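You operate a simulated robot arm through the tools that you are given. There is no shell and no other tool.

The job below is to be done with a simulated robot arm. You get a single attempt, and the scene is never put back.

## Task
Put things in order on the green-edged bench. At the end: the silver bright valve seat stands where the red wear block stood; the white corn pot stands on top of the brown test case with green tape (marked "FULL"); the clear black lid jar stands on top of the white ice pack; the red wear block stands where the white corn pot stood; whatever was shut is shut again. Leave all else as you found it, and nothing knocked over.

Only the result counts: the job must be done as asked and must still hold three seconds after the hand-in. Knocking over, shifting, dropping, spilling or breaking anything else fails it. Lids that push on must go on centred and level and be pressed home; caps that screw on are set level and turned clockwise until they are tight.

## Robot
A 6-joint arm with a two-finger gripper, fixed in place. Base frame: the origin is on the floor under the middle of its stand, x ahead of it, y to its left, z up; the work surface is at about z = 90. Lengths are in cm, angles in degrees, forces in N, time in s.
With the tool pointing down near the work surface it reaches from about 14 to 68 cm from the base axis. Its first joint turns from -66.0 to 66.0 degrees. Payload 2.45 kg.
Tool frame: the origin (TCP) lies between the finger pads and is the grasp point; the fingertips stand 3 cm ahead of it; z points along the fingers, y is the line along which they close. The gripper opens to 10.6 cm; its body begins 7.9 cm behind the TCP.
Orientation is that of the tool frame in the base frame, as a unit quaternion [x, y, z, w]. With the fingers straight down and closing along the base's y, the tool's x points along the base's -x, its y along +y and its z along -z.

## Interface
- The arm moves only by the tool arm_command. Its argument "moves" is text: rows parted by semicolons, each of 7 numbers parted by spaces: the finger opening in cm, from 0 to 10.6, then the shift along the tool's x, y, z in cm, then the turn, a rotation vector about the tool's x, y, z in degrees. In form: grip tx ty tz rx ry rz; .... A call has 1 to 20 rows; each row is the pose to reach, as a shift and turn from the pose commanded when the call began, along the tool's axes at that moment. Rows are played at 5 a second. More than 5 cm and 8.6 degrees between two rows, or a gripper value outside its range, and nothing of the call is played. Where a pose cannot be reached the arm comes as near as it can. A force on the tool above 40 N (or 10 N above the force at the start of the call, whichever is more), or a blocked arm, ends the call early, and 0.2 s more pass. Each finger travels about 15.3 cm/s and halts on what it meets, pressing with about 39 N; the grip force reading is that of the motor and also rises with nothing between the fingers. The clock runs only during rows and for 0.2 s after the last one: add rows that repeat a pose to give the fingers time. It gives the time, the measured TCP pose, the force on the tool (base axes), the opening and the grip force at its end, in the units of the frame above (readings bear some noise), with the torque about the TCP (base axes, N m) and any sound that the robot's microphone picked up.
- Cameras (640 x 400 px; columns grow to the right, rows downward): "scene" is fixed at [7.88, 40.99, 140.38]; the picture's right is [-0.66, -0.75, 0.00], its down [-0.42, 0.37, -0.83] and it looks along [0.62, -0.55, -0.56] (base axes); focal length 266 px, centre (320, 200). "wrist" rides on the gripper at [7.6, -0.2, -10.6] in the tool frame; the picture's right is [0.02, 1.00, 0.00], its down [-0.78, 0.02, -0.62] and it looks along [-0.62, 0.01, 0.78] (tool axes); focal length 247 px, centre (320, 200). There is no depth. A picture from a camera that has moved, and an enlarged one, comes with that camera's place and axes in the base frame and with its lens. The place of the scene camera against the robot may be out by one fixed shift of up to 1.8 cm in any direction.
- grab_frame(camera): a new picture of that camera. It takes no simulated time.
- inspect(camera, box): a new picture of the part [left, top, right, bottom] of that camera's present view, enlarged. It takes no simulated time.
- finish_job(): hands the job in; it is judged then, once.

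Places have to be worked out from the pictures, the camera data and where the tool is seen. Open the gripper and draw the arm clear of the work before you hand the job in, unless the task says otherwise.

The tools are called after "Emit:" by a JSON object that holds its "fn" and its "kwargs". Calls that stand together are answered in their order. arm_command: Moves the arm, as the interface text tells. Its arguments: {"type":"object","properties":{"moves":{"type":"string"}},"required":["moves"]} The other tools are called the same way: grab_frame (camera) takes a picture; inspect (camera, box) takes an enlarged picture of a part of a camera's view; finish_job () hands the job in.

At the start:

```text
time_s: 0.0
tcp_pos: [32.44, -10.59, 118.68]
tcp_rot: [-0.001, 1.0, 0.0, 0.0]
ft_force: [0.2, 0.4, 0.1]
moment: [-0.01, -0.01, 0.0]
gripper_width: 10.6
grasp_force: 0.2
```

scene: 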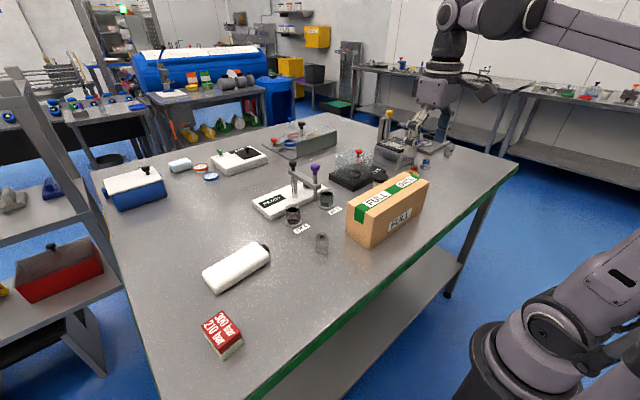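
wrist: 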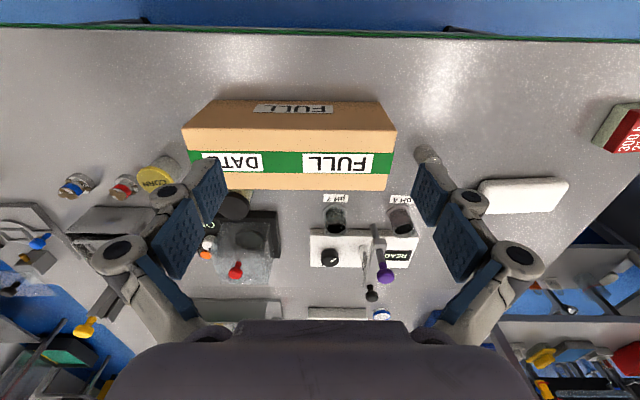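

I start by looking closer at both views to identify the objects before moving anything.

Emit:
{"fn": "inspect", "kwargs": {"camera": "scene", "box": [180, 220, 340, 370]}}

Emit:
{"fn": "inspect", "kwargs": {"camera": "scene", "box": [240, 110, 460, 250]}}

Emit:
{"fn": "inspect", "kwargs": {"camera": "scene", "box": [90, 110, 340, 230]}}

Emit:
{"fn": "inspect", "kwargs": {"camera": "wrist", "box": [40, 140, 300, 300]}}

Emit:
{"fn": "inspect", "kwargs": {"camera": "wrist", "box": [380, 90, 640, 300]}}

```text
2.67 times, centred on (260, 295) of scene
camera zoom: at [7.88, 40.99, 140.38], right [-0.66, -0.75, 0.0], down [-0.42, 0.37, -0.83], along [0.62, -0.55, -0.56], focal length 710 px, centre (480, -53)
```

zoom: 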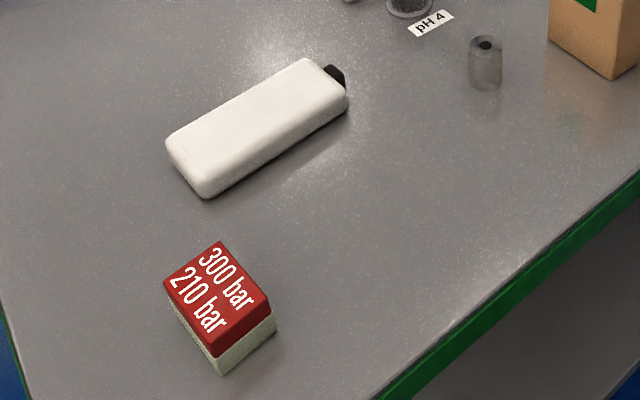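

```text
2.86 times, centred on (350, 180) of scene
camera zoom: at [7.88, 40.99, 140.38], right [-0.66, -0.75, 0.0], down [-0.42, 0.37, -0.83], along [0.62, -0.55, -0.56], focal length 760 px, centre (234, 257)
```

zoom: 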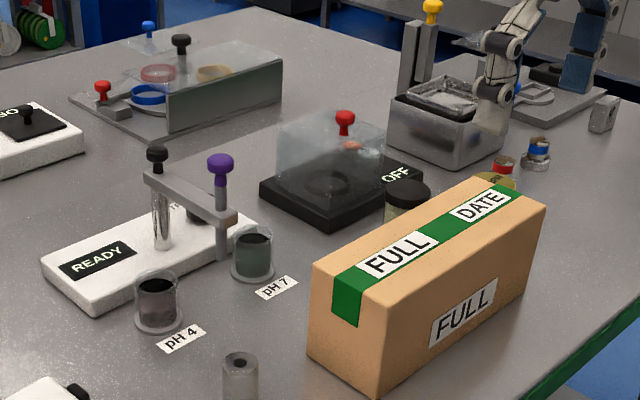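

```text
2.56 times, centred on (215, 170) of scene
camera zoom: at [7.88, 40.99, 140.38], right [-0.66, -0.75, 0.0], down [-0.42, 0.37, -0.83], along [0.62, -0.55, -0.56], focal length 681 px, centre (589, 277)
```

zoom: 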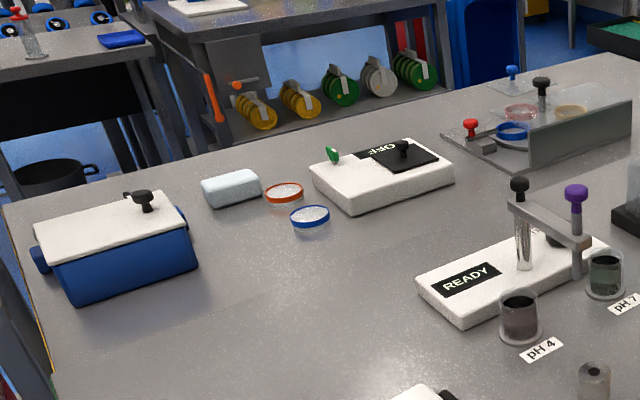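

```text
2.46 times, centred on (170, 220) of wrist
camera zoom: at [24.92, -10.62, 129.38], right [-0.02, 1.0, 0.0], down [0.78, 0.02, 0.62], along [0.62, 0.01, -0.78], focal length 608 px, centre (689, 151)
```

zoom: 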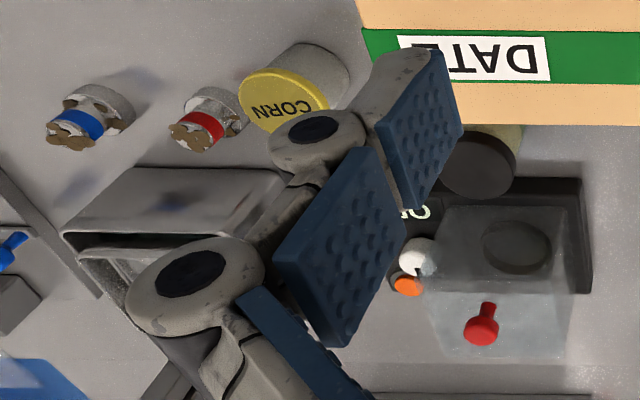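

```text
1.90 times, centred on (510, 195) of wrist
camera zoom: at [24.92, -10.62, 129.38], right [-0.02, 1.0, 0.0], down [0.78, 0.02, 0.62], along [0.62, 0.01, -0.78], focal length 470 px, centre (-42, 210)
```

zoom: 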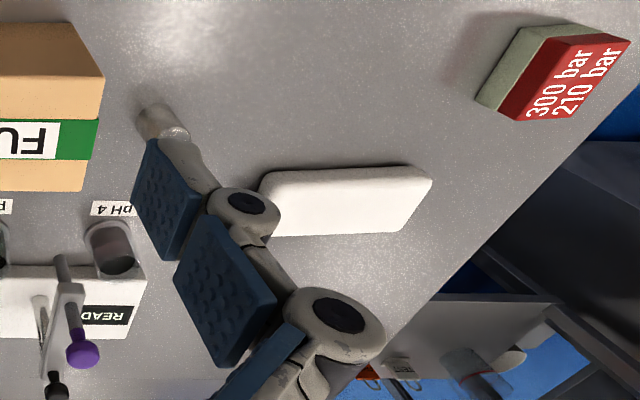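

The corn pot, black-lid jar, block and box are visible; I need closer looks at the candidates for the valve seat and ice pack before moving.

Emit:
{"fn": "inspect", "kwargs": {"camera": "scene", "box": [370, 100, 470, 200]}}

Emit:
{"fn": "inspect", "kwargs": {"camera": "scene", "box": [280, 200, 370, 260]}}

Emit:
{"fn": "inspect", "kwargs": {"camera": "scene", "box": [160, 140, 280, 200]}}

Emit:
{"fn": "inspect", "kwargs": {"camera": "scene", "box": [260, 110, 400, 200]}}

Emit:
{"fn": "inspect", "kwargs": {"camera": "wrist", "box": [0, 180, 150, 360]}}

Emit:
{"fn": "inspect", "kwargs": {"camera": "wrist", "box": [180, 180, 460, 330]}}

```text
4.00 times, centred on (420, 150) of scene
camera zoom: at [7.88, 40.99, 140.38], right [-0.66, -0.75, 0.0], down [-0.42, 0.37, -0.83], along [0.62, -0.55, -0.56], focal length 1064 px, centre (-80, 400)
```

zoom: 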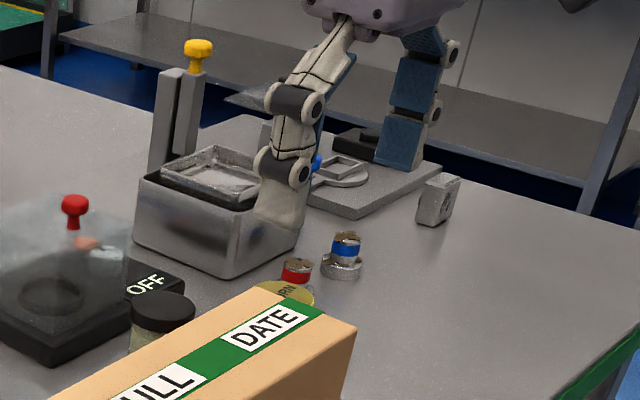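

```text
6.67 times, centred on (325, 230) of scene
camera zoom: at [7.88, 40.99, 140.38], right [-0.66, -0.75, 0.0], down [-0.42, 0.37, -0.83], along [0.62, -0.55, -0.56], focal length 1774 px, centre (287, 0)
```

zoom: 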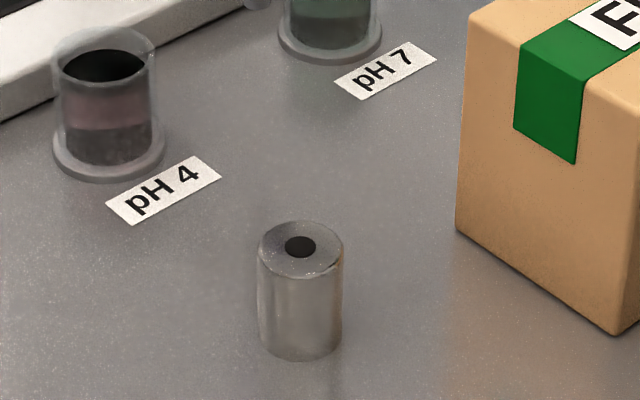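

```text
5.33 times, centred on (220, 170) of scene
camera zoom: at [7.88, 40.99, 140.38], right [-0.66, -0.75, 0.0], down [-0.42, 0.37, -0.83], along [0.62, -0.55, -0.56], focal length 1419 px, centre (853, 360)
```

zoom: 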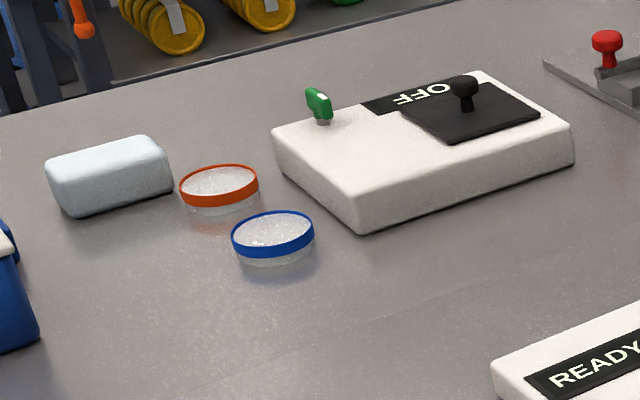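

```text
4.44 times, centred on (330, 155) of scene
camera zoom: at [7.88, 40.99, 140.38], right [-0.66, -0.75, 0.0], down [-0.42, 0.37, -0.83], along [0.62, -0.55, -0.56], focal length 1182 px, centre (276, 400)
```

zoom: 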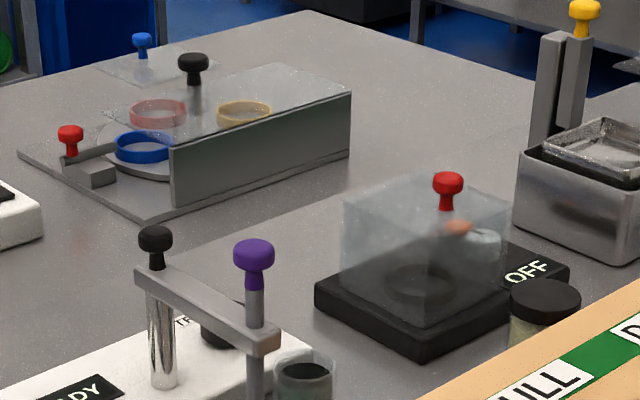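

```text
2.22 times, centred on (75, 270) of wrist
camera zoom: at [24.92, -10.62, 129.38], right [-0.02, 1.0, 0.0], down [0.78, 0.02, 0.62], along [0.62, 0.01, -0.78], focal length 549 px, centre (864, 44)
```

zoom: 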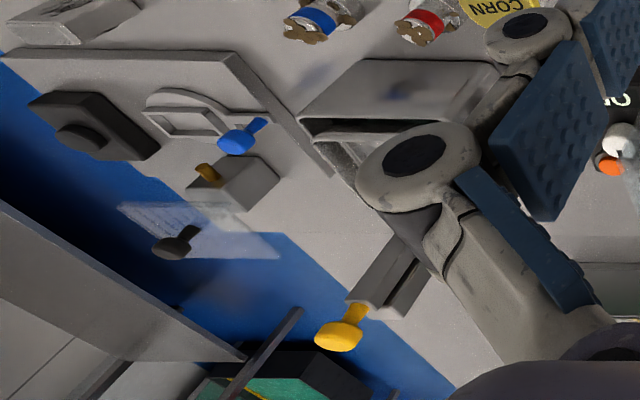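

```text
2.29 times, centred on (320, 255) of wrist
camera zoom: at [24.92, -10.62, 129.38], right [-0.02, 1.0, 0.0], down [0.78, 0.02, 0.62], along [0.62, 0.01, -0.78], focal length 564 px, centre (320, 74)
```

zoom: 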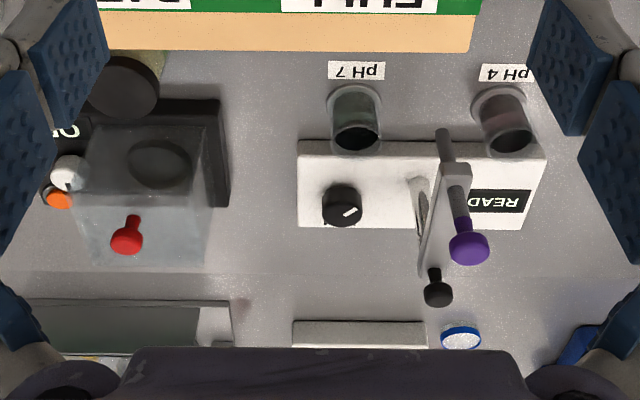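

The only reachable candidates are the grey bored cylinder near (46,7), the long white pack near (52,27), the red block near (39,37), the jar near (51,-24) and the corn pot near (46,-35). I move the wrist camera toward the corn-pot side at the current height for a clean view.

Emit:
{"fn": "arm_command", "kwargs": {"moves": "10.6 0.5 -4.5 0 0 0 0; 10.6 1 -9 0 0 0 0; 10.6 1.5 -13.5 0 0 0 0; 10.6 2 -18 0 0 0 0; 10.6 2.4 -22.4 0 0 0 0; 10.6 2.4 -22.4 0 0 0 0"}}

Emit:
{"fn": "grab_frame", "kwargs": {"camera": "wrist"}}

Emit:
{"fn": "grab_frame", "kwargs": {"camera": "scene"}}

```text
time_s: 1.4
tcp_pos: [29.93, -33.06, 118.82]
tcp_rot: [0.0, 1.0, 0.0, 0.0]
ft_force: [-0.7, 0.5, -0.1]
moment: [-0.04, 0.03, 0.02]
gripper_width: 10.56
grasp_force: 0.0
```

```text
taken
camera wrist: at [22.41, -33.21, 129.44], right [-0.02, 1.0, 0.0], down [0.78, 0.02, 0.62], along [0.62, 0.01, -0.78], focal length 247 px, centre (320, 200)
```

wrist: 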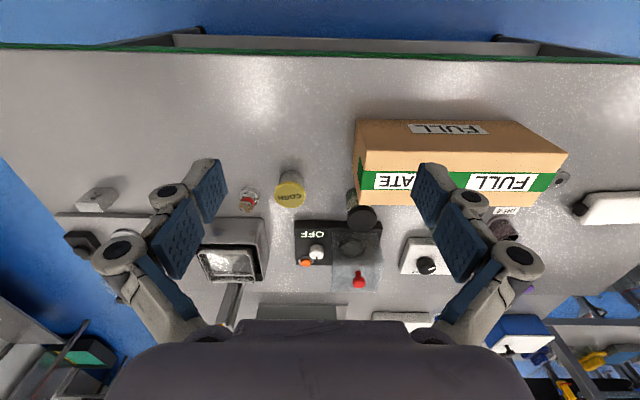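

```text
taken
```

scene: 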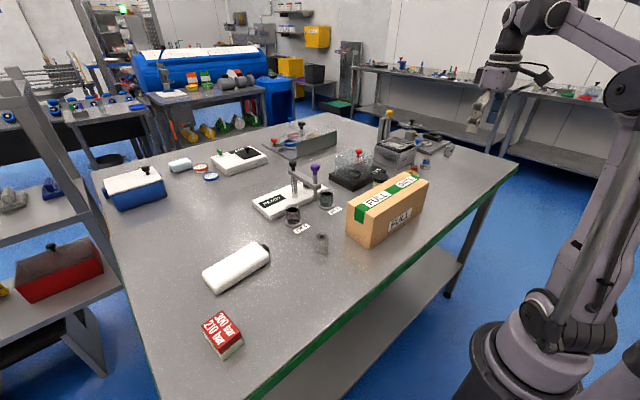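

The corn pot, jar and red-banded part are visible now; I zoom in on them, and on the whole middle area.

Emit:
{"fn": "inspect", "kwargs": {"camera": "wrist", "box": [220, 150, 400, 300]}}

Emit:
{"fn": "inspect", "kwargs": {"camera": "wrist", "box": [340, 100, 600, 230]}}

Emit:
{"fn": "inspect", "kwargs": {"camera": "scene", "box": [380, 120, 470, 180]}}

Emit:
{"fn": "inspect", "kwargs": {"camera": "scene", "box": [190, 230, 290, 300]}}

```text
2.67 times, centred on (310, 225) of wrist
camera zoom: at [22.41, -33.21, 129.44], right [-0.02, 1.0, 0.0], down [0.78, 0.02, 0.62], along [0.62, 0.01, -0.78], focal length 659 px, centre (347, 133)
```

zoom: 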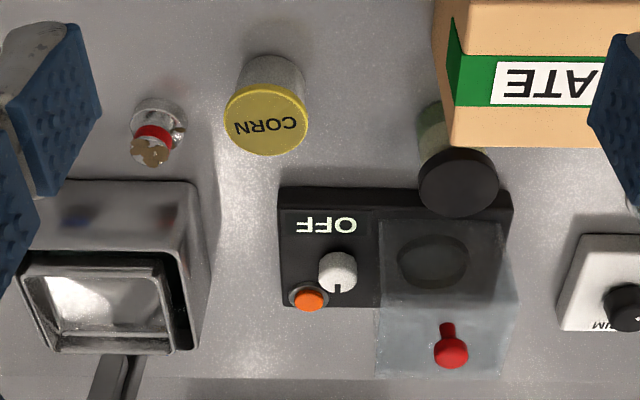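

```text
2.46 times, centred on (470, 165) of wrist
camera zoom: at [22.41, -33.21, 129.44], right [-0.02, 1.0, 0.0], down [0.78, 0.02, 0.62], along [0.62, 0.01, -0.78], focal length 608 px, centre (-49, 286)
```

zoom: 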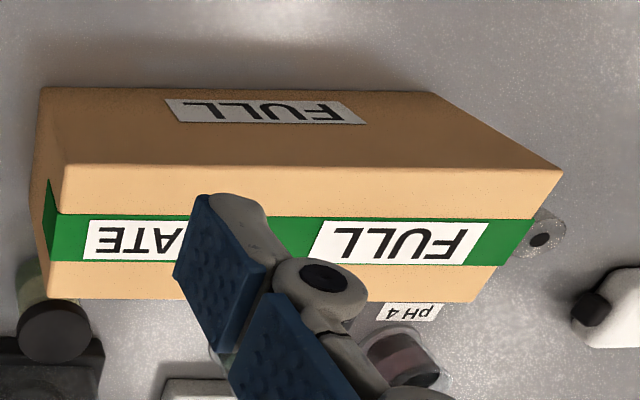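

```text
6.67 times, centred on (425, 150) of scene
camera zoom: at [7.89, 40.99, 140.38], right [-0.66, -0.75, 0.0], down [-0.42, 0.37, -0.83], along [0.62, -0.55, -0.56], focal length 1774 px, centre (-380, 533)
```

zoom: 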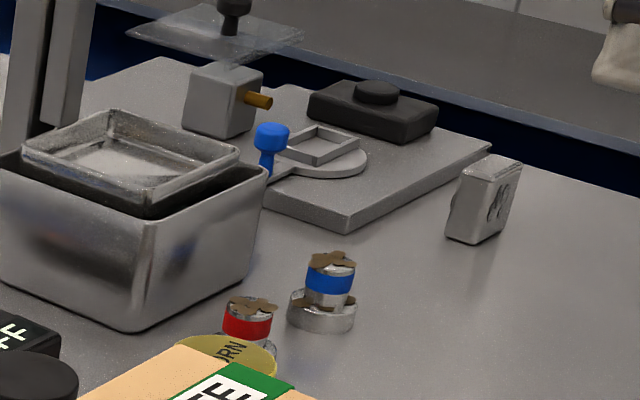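

```text
5.71 times, centred on (240, 265) of scene
camera zoom: at [7.89, 40.99, 140.38], right [-0.66, -0.75, 0.0], down [-0.42, 0.37, -0.83], along [0.62, -0.55, -0.56], focal length 1520 px, centre (777, -171)
```

zoom: 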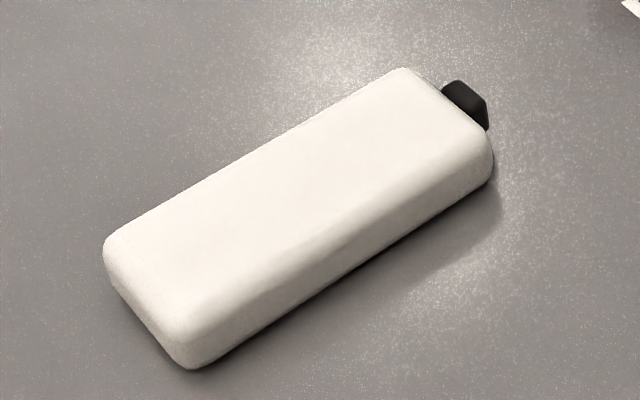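

The box spans roughly x 37–45.6, y −27 to −1, top z≈100.7; the jar is near (52.8,−25) with its lid top at z≈96.3. I lower the camera for a closer measuring view of the corn pot and its neighbours.

Emit:
{"fn": "arm_command", "kwargs": {"moves": "10.6 -2.7 -1.2 3.4 0 0 0; 10.6 -5.4 -2.5 6.9 0 0 0; 10.6 -8 -3.8 10.3 0 0 0; 10.6 -10.7 -5 13.8 0 0 0; 10.6 -10.7 -5 13.8 0 0 0"}}

Emit:
{"fn": "grab_frame", "kwargs": {"camera": "wrist"}}

Emit:
{"fn": "grab_frame", "kwargs": {"camera": "scene"}}

```text
time_s: 2.6
tcp_pos: [40.67, -37.66, 104.94]
tcp_rot: [-0.001, 1.0, 0.001, 0.0]
ft_force: [0.0, 0.0, -0.9]
moment: [0.01, -0.04, 0.01]
gripper_width: 10.62
grasp_force: 0.0
```

```text
taken
camera wrist: at [33.23, -37.82, 115.62], right [-0.02, 1.0, 0.0], down [0.78, 0.02, 0.62], along [0.62, 0.01, -0.78], focal length 247 px, centre (320, 200)
```

wrist: 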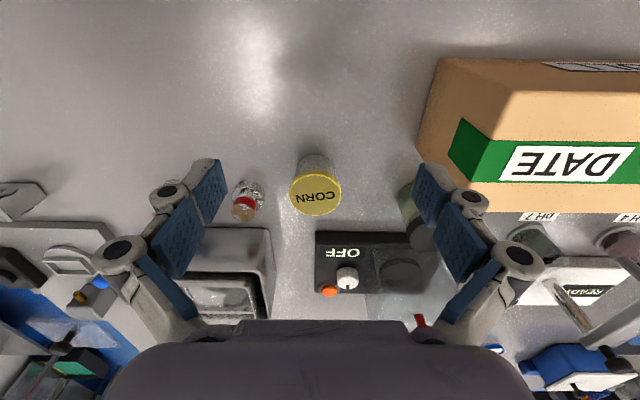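

```text
taken
```

scene: 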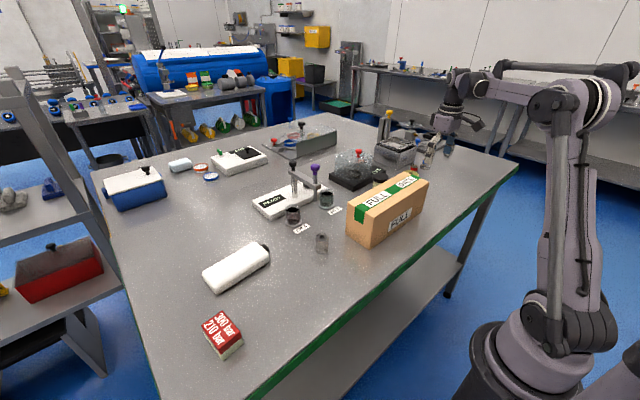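

Emit:
{"fn": "inspect", "kwargs": {"camera": "wrist", "box": [210, 130, 440, 274]}}

Emit:
{"fn": "inspect", "kwargs": {"camera": "wrist", "box": [180, 150, 360, 260]}}

```text
2.78 times, centred on (325, 202) of wrist
camera zoom: at [33.23, -37.82, 115.62], right [-0.02, 1.0, 0.0], down [0.78, 0.02, 0.62], along [0.62, 0.01, -0.78], focal length 686 px, centre (306, 194)
```

zoom: 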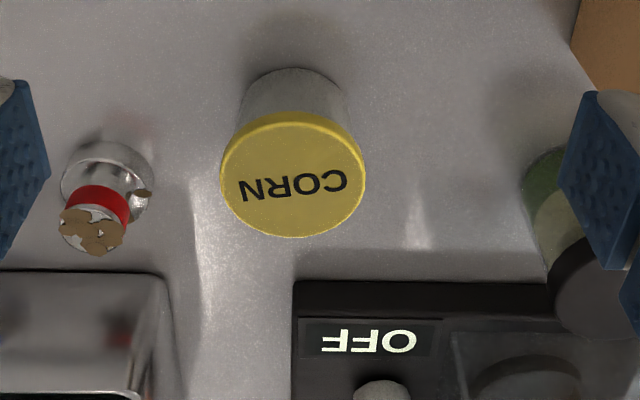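

```text
3.56 times, centred on (270, 205) of wrist
camera zoom: at [33.23, -37.82, 115.62], right [-0.02, 1.0, 0.0], down [0.78, 0.02, 0.62], along [0.62, 0.01, -0.78], focal length 878 px, centre (498, 182)
```

zoom: 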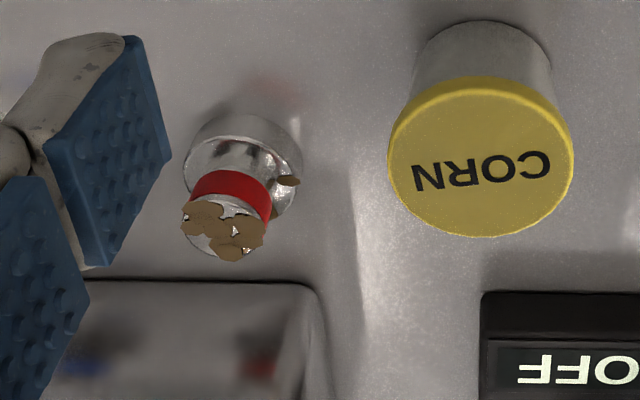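

The pot stands at about (48.8, −38.1), about 5 cm high; the red-banded plug at (51.8,−46.3) is shiny but dirty. Before settling which part is the valve seat, I go and look closely at the bored cylinder.

Emit:
{"fn": "arm_command", "kwargs": {"moves": "10.6 2 0 -4.5 0 0 0; 10.6 4 1.5 -8.5 0 0 0; 10.6 5 6 -10 0 0 0; 10.6 5.5 10.9 -10 0 0 0; 10.6 6 15.8 -10 0 0 0; 10.6 6.5 20.7 -10 0 0 0; 10.6 7 25.6 -10 0 0 0; 10.6 7.4 30.5 -10 0 0 0; 10.6 7.8 35.4 -9 0 0 0; 10.6 8.3 40.2 -7.5 0 0 0; 10.6 8.3 44.7 -5.5 0 0 0; 10.6 8.3 44.7 -3 0 0 0; 10.6 8.3 44.7 -3 0 0 0"}}

Emit:
{"fn": "grab_frame", "kwargs": {"camera": "wrist"}}

Emit:
{"fn": "inspect", "kwargs": {"camera": "wrist", "box": [240, 130, 410, 240]}}

```text
refused: row 9 steps farther than a row can; nothing moved
```

```text
taken
camera wrist: at [33.23, -37.82, 115.62], right [-0.02, 1.0, 0.0], down [0.78, 0.02, 0.62], along [0.62, 0.01, -0.78], focal length 247 px, centre (320, 200)
```

wrist: 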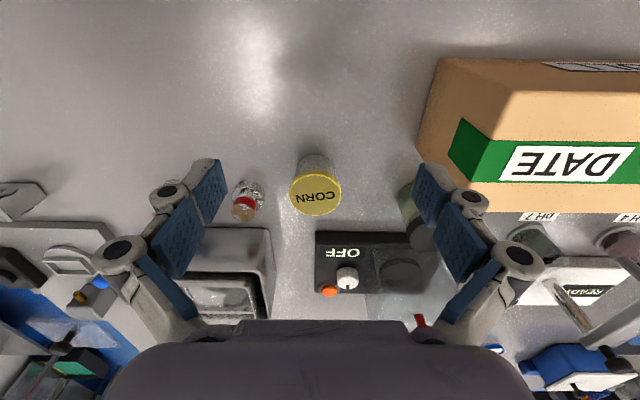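

```text
3.64 times, centred on (325, 185) of wrist
camera zoom: at [33.23, -37.82, 115.62], right [-0.02, 1.0, 0.0], down [0.78, 0.02, 0.62], along [0.62, 0.01, -0.78], focal length 898 px, centre (302, 254)
```

zoom: 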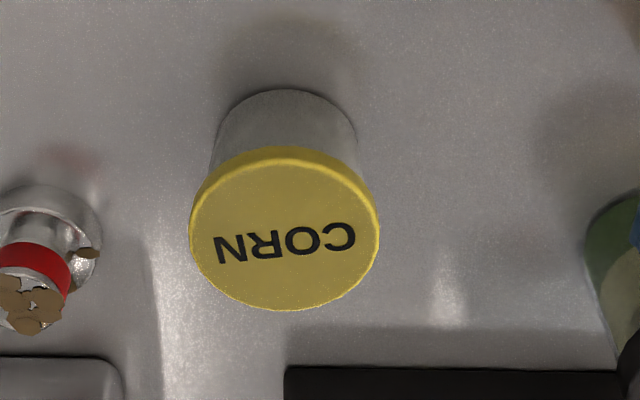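

The call was refused because one step exceeded 5 cm and nothing moved. I resend it with smaller steps, up first and then across to the bored cylinder.

Emit:
{"fn": "arm_command", "kwargs": {"moves": "10.6 2 0 -4.2 0 0 0; 10.6 4 1.5 -8 0 0 0; 10.6 5 5 -10 0 0 0; 10.6 5.5 9.5 -10 0 0 0; 10.6 6 14 -10 0 0 0; 10.6 6.5 18.5 -10 0 0 0; 10.6 7 23 -10 0 0 0; 10.6 7.4 27.5 -10 0 0 0; 10.6 7.8 32 -10 0 0 0; 10.6 8.3 36.5 -9 0 0 0; 10.6 8.3 41 -7.5 0 0 0; 10.6 8.3 44.7 -5.5 0 0 0; 10.6 8.3 44.7 -3 0 0 0; 10.6 8.3 44.7 -3 0 0 0"}}

Emit:
{"fn": "grab_frame", "kwargs": {"camera": "wrist"}}

Emit:
{"fn": "inspect", "kwargs": {"camera": "wrist", "box": [240, 130, 410, 240]}}

```text
time_s: 5.6
tcp_pos: [32.74, 6.91, 108.05]
tcp_rot: [-0.001, 1.0, 0.0, 0.0]
ft_force: [-0.4, 0.3, 0.7]
moment: [-0.03, -0.03, 0.0]
gripper_width: 10.61
grasp_force: 0.0
```

```text
taken
camera wrist: at [25.21, 6.73, 118.65], right [-0.02, 1.0, 0.0], down [0.78, 0.02, 0.62], along [0.62, 0.01, -0.78], focal length 247 px, centre (320, 200)
```

wrist: 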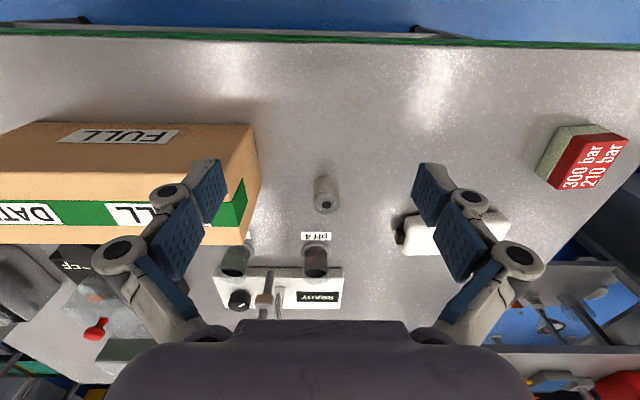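

```text
3.64 times, centred on (325, 185) of wrist
camera zoom: at [25.21, 6.73, 118.65], right [-0.02, 1.0, 0.0], down [0.78, 0.02, 0.62], along [0.62, 0.01, -0.78], focal length 898 px, centre (302, 254)
```

zoom: 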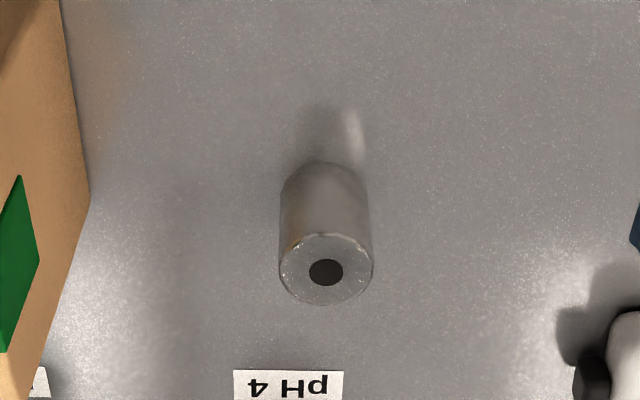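

The bored cylinder is plain, clean polished metal at about (45.3, 7.9), height ≈4.2, diameter ≈3.3 — that is the bright valve seat. Next I look at the red block and the ice pack.

Emit:
{"fn": "arm_command", "kwargs": {"moves": "10.6 1 4.5 0 0 0 0; 10.6 2 9 0 0 0 0; 10.6 3 13.5 0 0 0 0; 10.6 4 18 0 0 0 0; 10.6 5 22.5 0 0 0 0; 10.6 6 27 0 0 0 0; 10.6 6.7 30 0 0 0 0; 10.6 6.7 30 0 0 0 0"}}

Emit:
{"fn": "grab_frame", "kwargs": {"camera": "wrist"}}

Emit:
{"fn": "inspect", "kwargs": {"camera": "wrist", "box": [220, 110, 430, 250]}}

Emit:
{"fn": "grab_frame", "kwargs": {"camera": "scene"}}

```text
time_s: 7.4
tcp_pos: [25.81, 36.87, 108.01]
tcp_rot: [0.0, 1.0, 0.0, 0.0]
ft_force: [0.1, 0.4, 0.0]
moment: [-0.04, 0.0, -0.01]
gripper_width: 10.57
grasp_force: 0.0
```

```text
taken
camera wrist: at [18.22, 36.7, 118.58], right [-0.02, 1.0, 0.0], down [0.78, 0.02, 0.62], along [0.62, 0.01, -0.78], focal length 247 px, centre (320, 200)
```

wrist: 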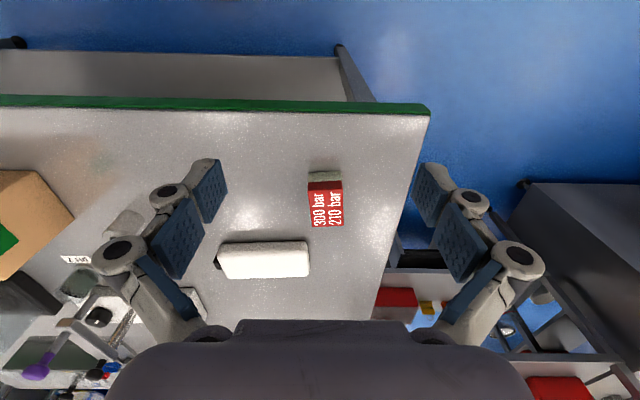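

```text
2.86 times, centred on (325, 180) of wrist
camera zoom: at [18.22, 36.7, 118.58], right [-0.02, 1.0, 0.0], down [0.78, 0.02, 0.62], along [0.62, 0.01, -0.78], focal length 706 px, centre (306, 257)
```

zoom: 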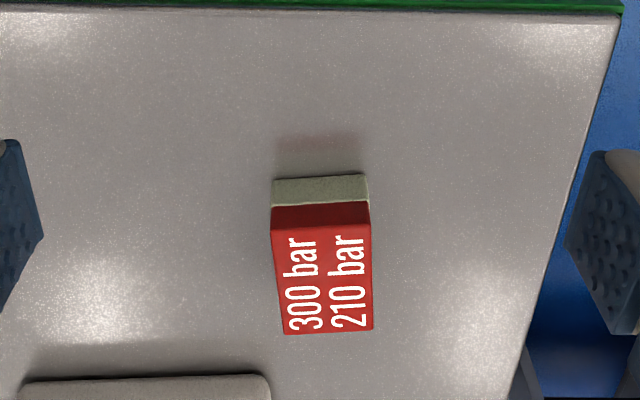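

```text
taken
```

scene: 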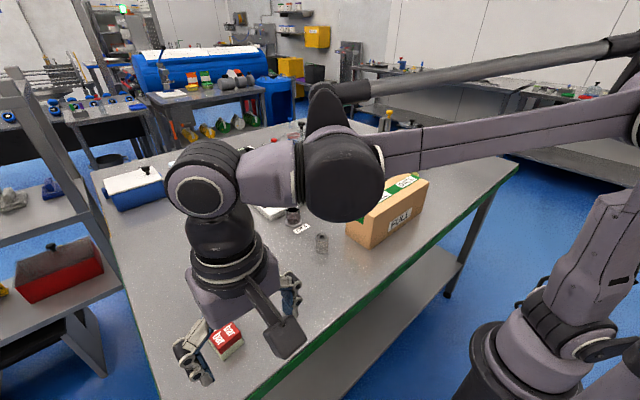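

The red block is at about (39.2, 37.9), ~6.2 × 4.3 × 4.1 cm, turned about 5°. Now a centred view of the ice pack.

Emit:
{"fn": "arm_command", "kwargs": {"moves": "10.6 -3.5 -2.7 0 0 0 0; 10.6 -7 -5.4 0 0 0 0; 10.6 -10.5 -8 0 0 0 0; 10.6 -12.8 -9.9 0 0 0 0; 10.6 -12.8 -9.9 0 0 0 0"}}

Emit:
{"fn": "grab_frame", "kwargs": {"camera": "wrist"}}

Emit:
{"fn": "inspect", "kwargs": {"camera": "wrist", "box": [230, 120, 410, 240]}}

```text
time_s: 8.6
tcp_pos: [38.65, 27.08, 107.86]
tcp_rot: [0.0, 1.0, -0.001, 0.0]
ft_force: [-0.5, 1.1, 0.3]
moment: [0.02, -0.02, 0.04]
gripper_width: 10.58
grasp_force: 0.1
```

```text
taken
camera wrist: at [31.19, 26.78, 118.53], right [-0.02, 1.0, 0.0], down [0.78, 0.02, 0.62], along [0.62, 0.01, -0.78], focal length 247 px, centre (320, 200)
```

wrist: 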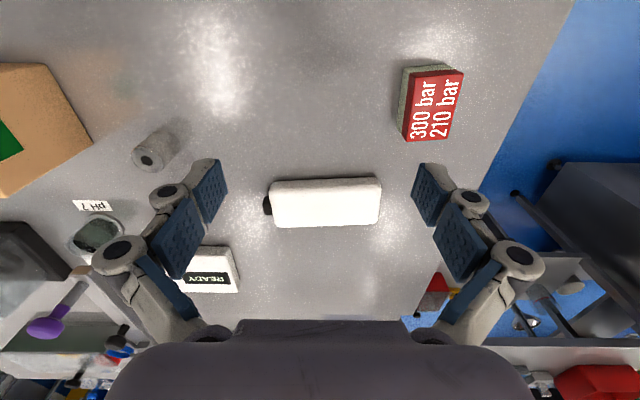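

```text
3.33 times, centred on (320, 180) of wrist
camera zoom: at [31.19, 26.78, 118.53], right [-0.02, 1.0, 0.0], down [0.78, 0.02, 0.62], along [0.62, 0.01, -0.78], focal length 823 px, centre (320, 267)
```

zoom: 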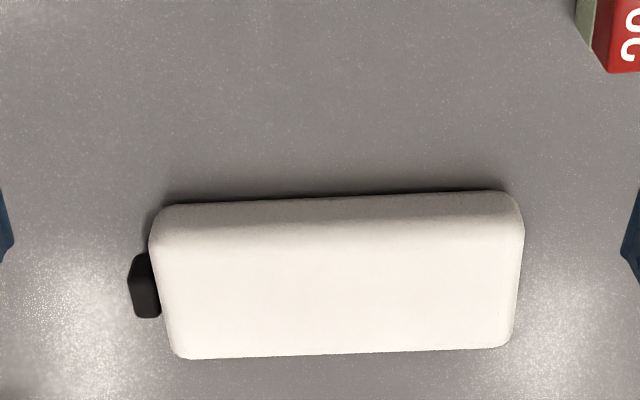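

The ice pack lies around (53.2, 28), long along y, ~14.5 cm by ~6 cm. I now carry the open gripper over to the corn pot, turning 40° so the fingers pass clear of the red-banded plug, and then check with pictures.

Emit:
{"fn": "arm_command", "kwargs": {"moves": "7.8 -0.68 -4.35 -2 0 0 2.67; 7.8 -1.35 -8.7 -4 0 0 5.33; 7.8 -2.03 -13.05 -4 0 0 8; 7.8 -2.71 -17.4 -4 0 0 10.67; 7.8 -3.38 -21.75 -4 0 0 13.33; 7.8 -4.06 -26.1 -4 0 0 16; 7.8 -4.74 -30.45 -4 0 0 18.67; 7.8 -5.41 -34.8 -4 0 0 21.33; 7.8 -6.09 -39.15 -4 0 0 24; 7.8 -6.77 -43.5 -4 0 0 26.67; 7.8 -7.44 -47.85 -4 0 0 29.33; 7.8 -8.12 -52.2 -4 0 0 32; 7.8 -8.8 -56.55 -4 0 0 34.67; 7.8 -9.47 -60.9 -4 0 0 37.33; 7.8 -10.15 -65.1 -4 0 0 40; 7.8 -10.15 -65.1 -4 0 0 40"}}

Emit:
{"fn": "grab_frame", "kwargs": {"camera": "wrist"}}

Emit:
{"fn": "grab_frame", "kwargs": {"camera": "scene"}}

```text
time_s: 12.0
tcp_pos: [48.54, -37.99, 111.76]
tcp_rot: [0.342, 0.94, 0.0, 0.0]
ft_force: [0.4, -0.6, -0.6]
moment: [-0.01, -0.01, -0.01]
gripper_width: 7.81
grasp_force: 0.0
```

```text
taken
camera wrist: at [42.75, -33.27, 122.45], right [0.63, 0.78, 0.0], down [0.61, -0.49, 0.62], along [0.48, -0.39, -0.78], focal length 247 px, centre (320, 200)
```

wrist: 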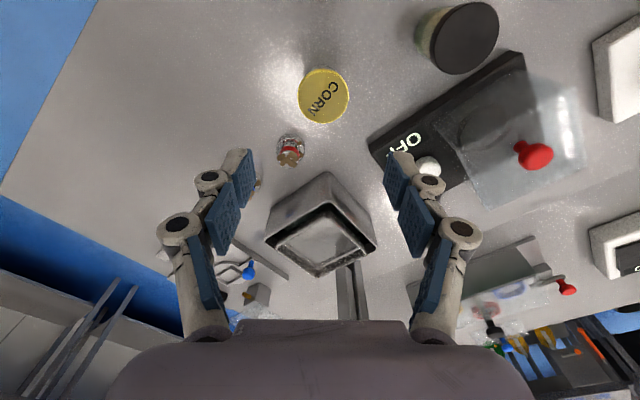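

```text
taken
```

scene: 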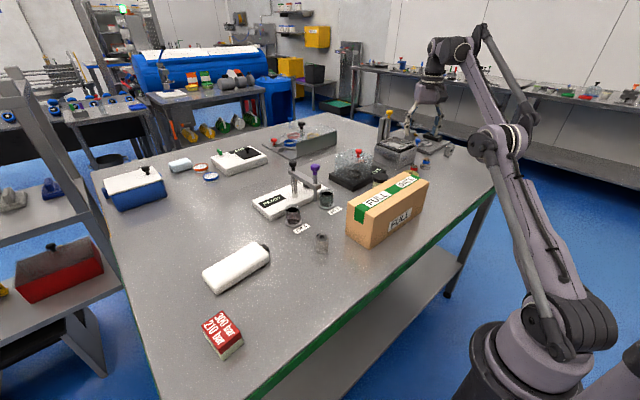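

The pot sits almost exactly under the tool axis. I zoom in to measure the remaining offset before descending.

Emit:
{"fn": "inspect", "kwargs": {"camera": "wrist", "box": [260, 50, 390, 140]}}

Emit:
{"fn": "inspect", "kwargs": {"camera": "wrist", "box": [240, 40, 540, 240]}}

```text
4.44 times, centred on (325, 95) of wrist
camera zoom: at [42.75, -33.27, 122.45], right [0.63, 0.78, 0.0], down [0.61, -0.49, 0.62], along [0.48, -0.39, -0.78], focal length 1098 px, centre (298, 667)
```

zoom: 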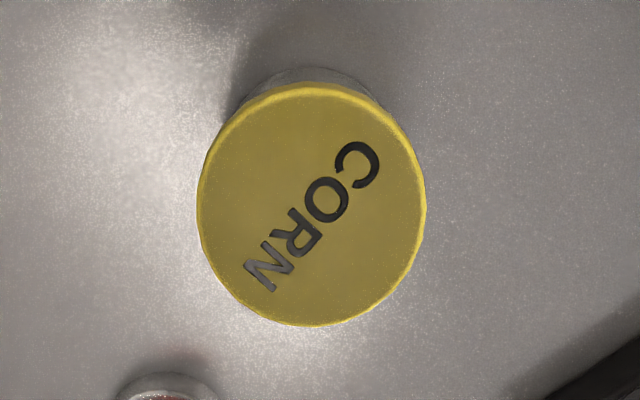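

```text
2.00 times, centred on (390, 140) of wrist
camera zoom: at [42.75, -33.27, 122.45], right [0.63, 0.78, 0.0], down [0.61, -0.49, 0.62], along [0.48, -0.39, -0.78], focal length 494 px, centre (180, 320)
```

zoom: 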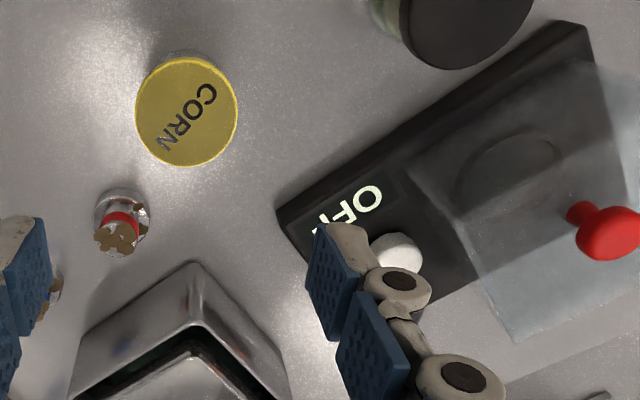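

The lid centre is about 0.3 cm off along the closing line; I correct that while descending to just above the lid and then look again.

Emit:
{"fn": "arm_command", "kwargs": {"moves": "7.8 -0.1 0.25 4.5 0 0 0; 7.8 -0.1 0.25 8 0 0 0; 7.8 -0.1 0.25 11 0 0 0; 7.8 -0.1 0.25 12.5 0 0 0; 7.8 -0.1 0.25 12.5 0 0 0"}}

Emit:
{"fn": "grab_frame", "kwargs": {"camera": "wrist"}}

Emit:
{"fn": "inspect", "kwargs": {"camera": "scene", "box": [360, 80, 500, 200]}}

```text
time_s: 13.2
tcp_pos: [48.97, -38.01, 99.38]
tcp_rot: [0.343, 0.939, 0.0, 0.0]
ft_force: [-0.5, -1.1, 0.1]
moment: [-0.02, 0.03, 0.0]
gripper_width: 7.82
grasp_force: 0.1
```

```text
taken
camera wrist: at [43.07, -33.31, 110.12], right [0.63, 0.78, 0.0], down [0.61, -0.49, 0.62], along [0.48, -0.39, -0.78], focal length 247 px, centre (320, 200)
```

wrist: 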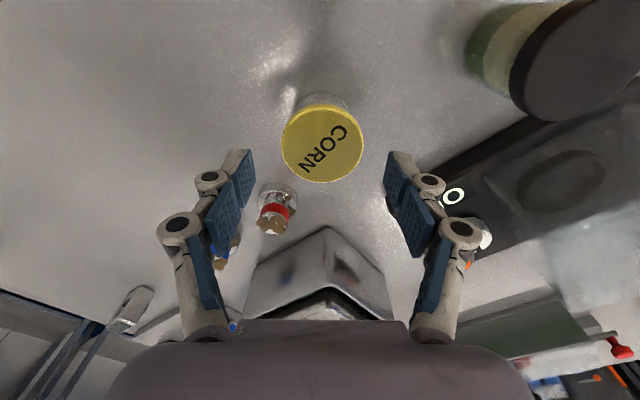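

```text
3.33 times, centred on (430, 140) of scene
camera zoom: at [7.88, 40.99, 140.38], right [-0.66, -0.75, 0.0], down [-0.42, 0.37, -0.83], along [0.62, -0.55, -0.56], focal length 887 px, centre (-47, 400)
```

zoom: 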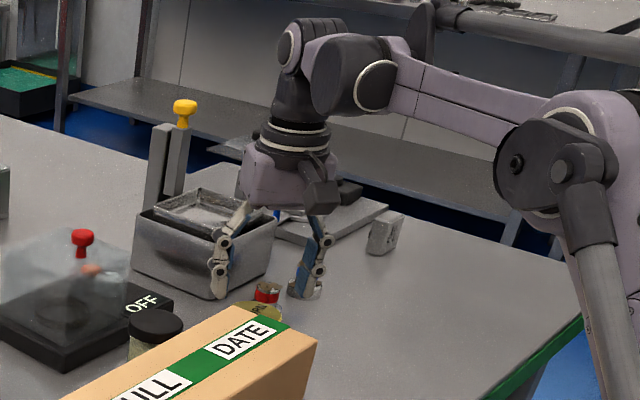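

The pot is centred between the pads (about 0.3 cm toward the camera side). I nudge that way, descend so the fingertips stop just above the bench, and check again before closing.

Emit:
{"fn": "arm_command", "kwargs": {"moves": "7.8 0.25 0.1 3 0 0 0; 7.8 0.25 0.1 5 0 0 0; 7.8 0.25 0.1 6 0 0 0; 7.8 0.25 0.1 6 0 0 0"}}

Emit:
{"fn": "grab_frame", "kwargs": {"camera": "wrist"}}

Emit:
{"fn": "inspect", "kwargs": {"camera": "scene", "box": [360, 80, 500, 200]}}

```text
time_s: 14.2
tcp_pos: [48.68, -37.95, 93.25]
tcp_rot: [0.342, 0.94, 0.0, 0.0]
ft_force: [-0.2, -0.6, -0.3]
moment: [-0.01, -0.04, 0.0]
gripper_width: 7.79
grasp_force: 0.0
```

```text
taken
camera wrist: at [42.91, -32.97, 104.01], right [0.63, 0.78, 0.0], down [0.61, -0.49, 0.62], along [0.48, -0.39, -0.78], focal length 247 px, centre (320, 200)
```

wrist: 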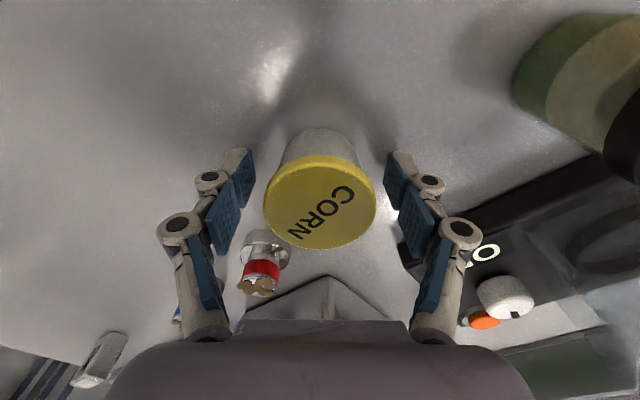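

```text
3.33 times, centred on (430, 140) of scene
camera zoom: at [7.88, 40.99, 140.38], right [-0.66, -0.75, 0.0], down [-0.42, 0.37, -0.83], along [0.62, -0.55, -0.56], focal length 887 px, centre (-47, 400)
```

zoom: 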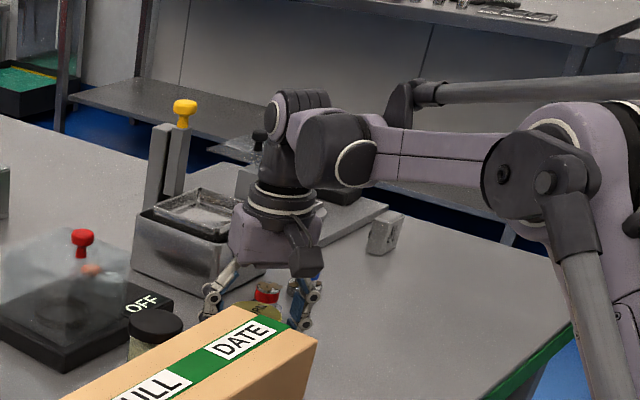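

The pot is centred between the open fingers with everything clear. I close and let the fingers settle.

Emit:
{"fn": "arm_command", "kwargs": {"moves": "5 0 0 0 0 0 0; 3 0 0 0 0 0 0; 3 0 0 0 0 0 0; 3 0 0 0 0 0 0"}}

Emit:
{"fn": "grab_frame", "kwargs": {"camera": "wrist"}}

```text
time_s: 15.2
tcp_pos: [48.73, -37.81, 93.4]
tcp_rot: [0.342, 0.94, 0.0, -0.001]
ft_force: [0.6, 0.1, 4.9]
moment: [-0.03, -0.06, 0.04]
gripper_width: 5.19
grasp_force: 39.0
```

```text
taken
camera wrist: at [42.9, -32.97, 104.05], right [0.63, 0.78, 0.0], down [0.61, -0.49, 0.62], along [0.48, -0.39, -0.78], focal length 247 px, centre (320, 200)
```

wrist: 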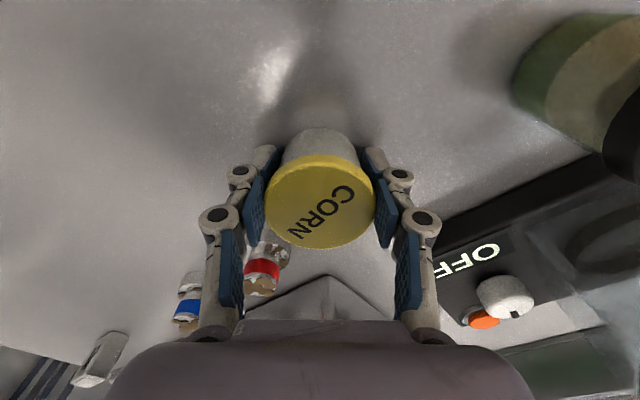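

Gripped at 5.19 cm; the pot's place is (48.73, −37.85). I lift slowly and check that the pot comes up level with its lid.

Emit:
{"fn": "arm_command", "kwargs": {"moves": "3 0 0 -1 0 0 0; 3 0 0 -3 0 0 0; 3 0 0 -6 0 0 0; 3 0 0 -9 0 0 0; 3 0 0 -12 0 0 0; 3 0 0 -14.5 0 0 0; 3 0 0 -14.5 0 0 0"}}

Emit:
{"fn": "grab_frame", "kwargs": {"camera": "wrist"}}

Emit:
{"fn": "inspect", "kwargs": {"camera": "scene", "box": [360, 60, 500, 200]}}

```text
time_s: 16.8
tcp_pos: [48.81, -37.7, 108.11]
tcp_rot: [0.342, 0.94, 0.001, 0.0]
ft_force: [0.4, -0.8, -0.9]
moment: [0.0, -0.03, -0.01]
gripper_width: 5.21
grasp_force: 38.7
```

```text
taken
camera wrist: at [42.98, -32.94, 118.66], right [0.63, 0.78, 0.0], down [0.61, -0.49, 0.62], along [0.48, -0.39, -0.78], focal length 247 px, centre (320, 200)
```

wrist: 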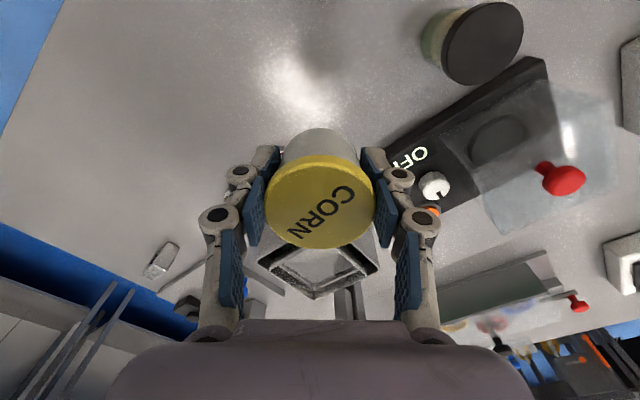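

```text
2.86 times, centred on (430, 130) of scene
camera zoom: at [7.89, 40.99, 140.38], right [-0.66, -0.75, 0.0], down [-0.42, 0.37, -0.83], along [0.62, -0.55, -0.56], focal length 760 px, centre (6, 400)
```

zoom: 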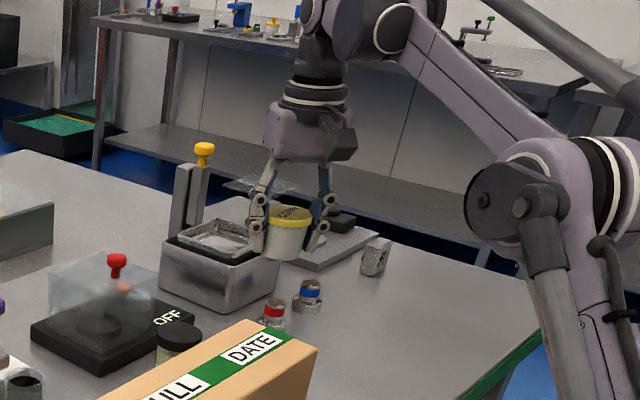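

The pot hangs level with its lid on. I carry it over the centre of the box top at about (41.2, −14), bottom at z≈104.7, well above the box top of ≈100.7.

Emit:
{"fn": "arm_command", "kwargs": {"moves": "3 3 1.9 0 0 0 0; 3 6.5 4.15 0 0 0 0; 3 10.5 6.7 0 0 0 0; 3 14.5 9.25 0 0 0 0; 3 18 11.5 0 0 0 0; 3 20.2 12.9 0 0 0 0; 3 21.05 13.4 0 0 0 0; 3 21.05 13.4 0 0 0 0"}}

Emit:
{"fn": "grab_frame", "kwargs": {"camera": "wrist"}}

Emit:
{"fn": "inspect", "kwargs": {"camera": "scene", "box": [320, 120, 460, 260]}}

```text
time_s: 18.6
tcp_pos: [41.06, -13.91, 107.92]
tcp_rot: [0.342, 0.94, -0.001, 0.0]
ft_force: [-0.1, -0.2, -1.7]
moment: [-0.02, 0.01, 0.0]
gripper_width: 5.18
grasp_force: 39.1
```

```text
taken
camera wrist: at [35.3, -9.1, 118.67], right [0.63, 0.78, 0.0], down [0.61, -0.49, 0.62], along [0.48, -0.39, -0.78], focal length 247 px, centre (320, 200)
```

wrist: 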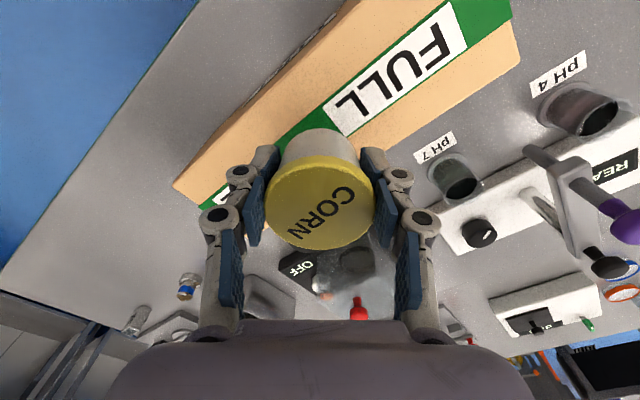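

```text
2.86 times, centred on (390, 190) of scene
camera zoom: at [7.88, 40.99, 140.38], right [-0.66, -0.75, 0.0], down [-0.42, 0.37, -0.83], along [0.62, -0.55, -0.56], focal length 760 px, centre (120, 229)
```

zoom: 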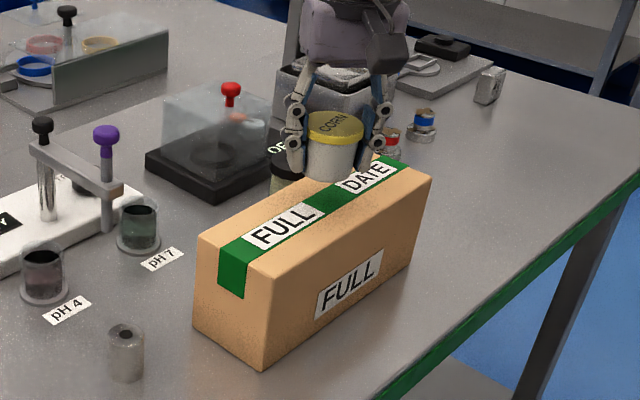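

I zoom in to verify where the pot base will come down relative to the box top's edges.

Emit:
{"fn": "inspect", "kwargs": {"camera": "wrist", "box": [160, 0, 540, 238]}}

```text
1.68 times, centred on (350, 119) of wrist
camera zoom: at [35.3, -9.1, 118.67], right [0.63, 0.78, 0.0], down [0.61, -0.49, 0.62], along [0.48, -0.39, -0.78], focal length 415 px, centre (270, 336)
```

zoom: 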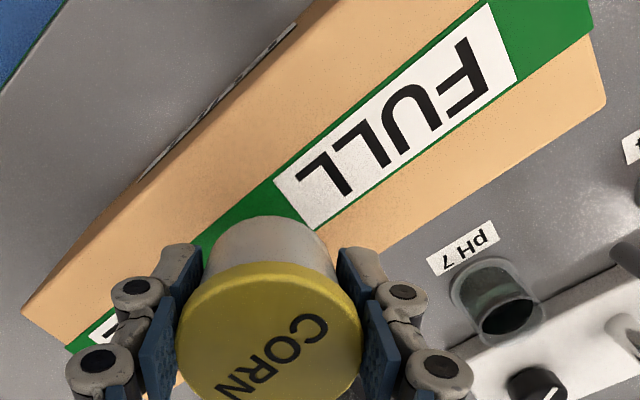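

The box top spans x≈36.4–45.8, so (41.1, −14) is central. I lower to just above it, then go down in small steps until contact.

Emit:
{"fn": "arm_command", "kwargs": {"moves": "3 0 0 1.5 0 0 0; 3 0 0 2.6 0 0 0; 3 0 0 3.2 0 0 0; 3 0 0 3.2 0 0 0"}}

Emit:
{"fn": "arm_command", "kwargs": {"moves": "3 0 0 0.15 0 0 0; 3 0 0 0.3 0 0 0; 3 0 0 0.3 0 0 0"}}

Emit:
{"fn": "inspect", "kwargs": {"camera": "scene", "box": [360, 130, 440, 210]}}

```text
time_s: 19.6
tcp_pos: [41.33, -14.04, 104.73]
tcp_rot: [0.342, 0.94, 0.0, 0.0]
ft_force: [0.2, 0.2, -0.7]
moment: [0.02, 0.03, -0.02]
gripper_width: 5.22
grasp_force: 38.9
```

```text
time_s: 20.4
tcp_pos: [41.31, -14.0, 104.55]
tcp_rot: [0.342, 0.94, 0.0, -0.001]
ft_force: [-0.6, 0.1, 27.8]
moment: [-0.09, -0.09, 0.29]
gripper_width: 5.18
grasp_force: 38.8
```

```text
5.00 times, centred on (400, 170) of scene
camera zoom: at [7.85, 41.0, 140.37], right [-0.66, -0.75, 0.0], down [-0.42, 0.37, -0.83], along [0.62, -0.55, -0.56], focal length 1330 px, centre (-80, 350)
```

zoom: 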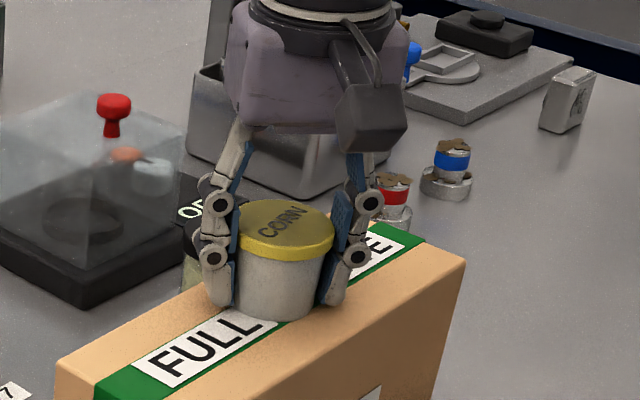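

Contact is made (27.8 N). I ease up slightly to relieve the pressure, then open gently.

Emit:
{"fn": "arm_command", "kwargs": {"moves": "3 0 0 -0.12 0 0 0; 3 0 0 -0.2 0 0 0; 3 0 0 -0.2 0 0 0"}}

Emit:
{"fn": "arm_command", "kwargs": {"moves": "5.3 0 0 -0.02 0 0 0; 5.8 0 0 -0.02 0 0 0; 6.5 0 0 -0.02 0 0 0; 7.6 0 0 -0.02 0 0 0; 7.6 0 0 -0.02 0 0 0"}}

Emit:
{"fn": "grab_frame", "kwargs": {"camera": "wrist"}}

Emit:
{"fn": "inspect", "kwargs": {"camera": "scene", "box": [360, 130, 440, 210]}}

```text
time_s: 21.2
tcp_pos: [41.34, -13.97, 104.63]
tcp_rot: [0.342, 0.94, 0.0, 0.0]
ft_force: [-0.1, 0.7, -0.9]
moment: [0.01, -0.02, -0.01]
gripper_width: 5.18
grasp_force: 38.8
```

```text
time_s: 22.4
tcp_pos: [41.36, -13.85, 104.66]
tcp_rot: [0.342, 0.94, 0.0, 0.0]
ft_force: [-0.3, -0.2, 0.0]
moment: [0.04, 0.0, -0.02]
gripper_width: 7.6
grasp_force: 0.1
```

```text
taken
camera wrist: at [35.46, -9.2, 115.26], right [0.63, 0.78, 0.0], down [0.61, -0.49, 0.62], along [0.48, -0.39, -0.78], focal length 247 px, centre (320, 200)
```

wrist: 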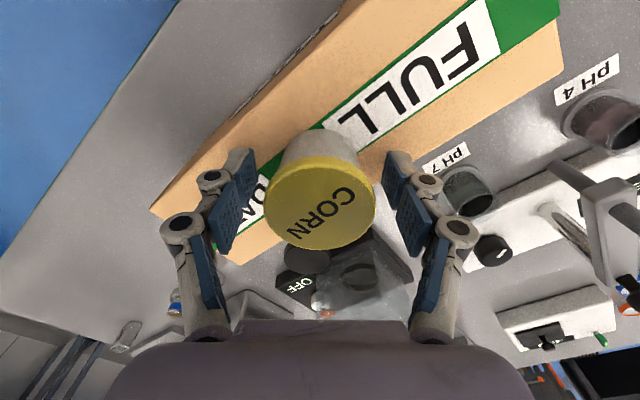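

```text
5.00 times, centred on (400, 170) of scene
camera zoom: at [7.88, 40.99, 140.38], right [-0.66, -0.75, 0.0], down [-0.42, 0.37, -0.83], along [0.62, -0.55, -0.56], focal length 1330 px, centre (-80, 350)
```

zoom: 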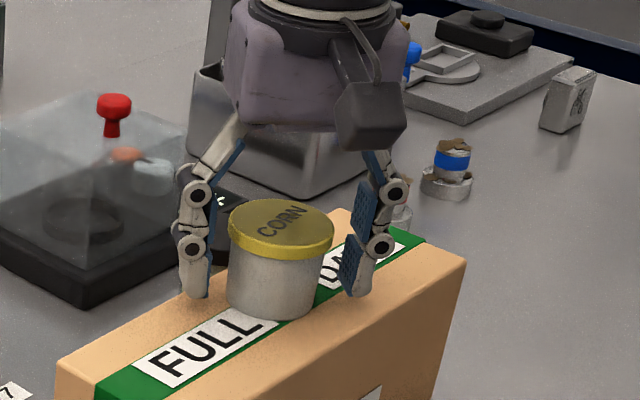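

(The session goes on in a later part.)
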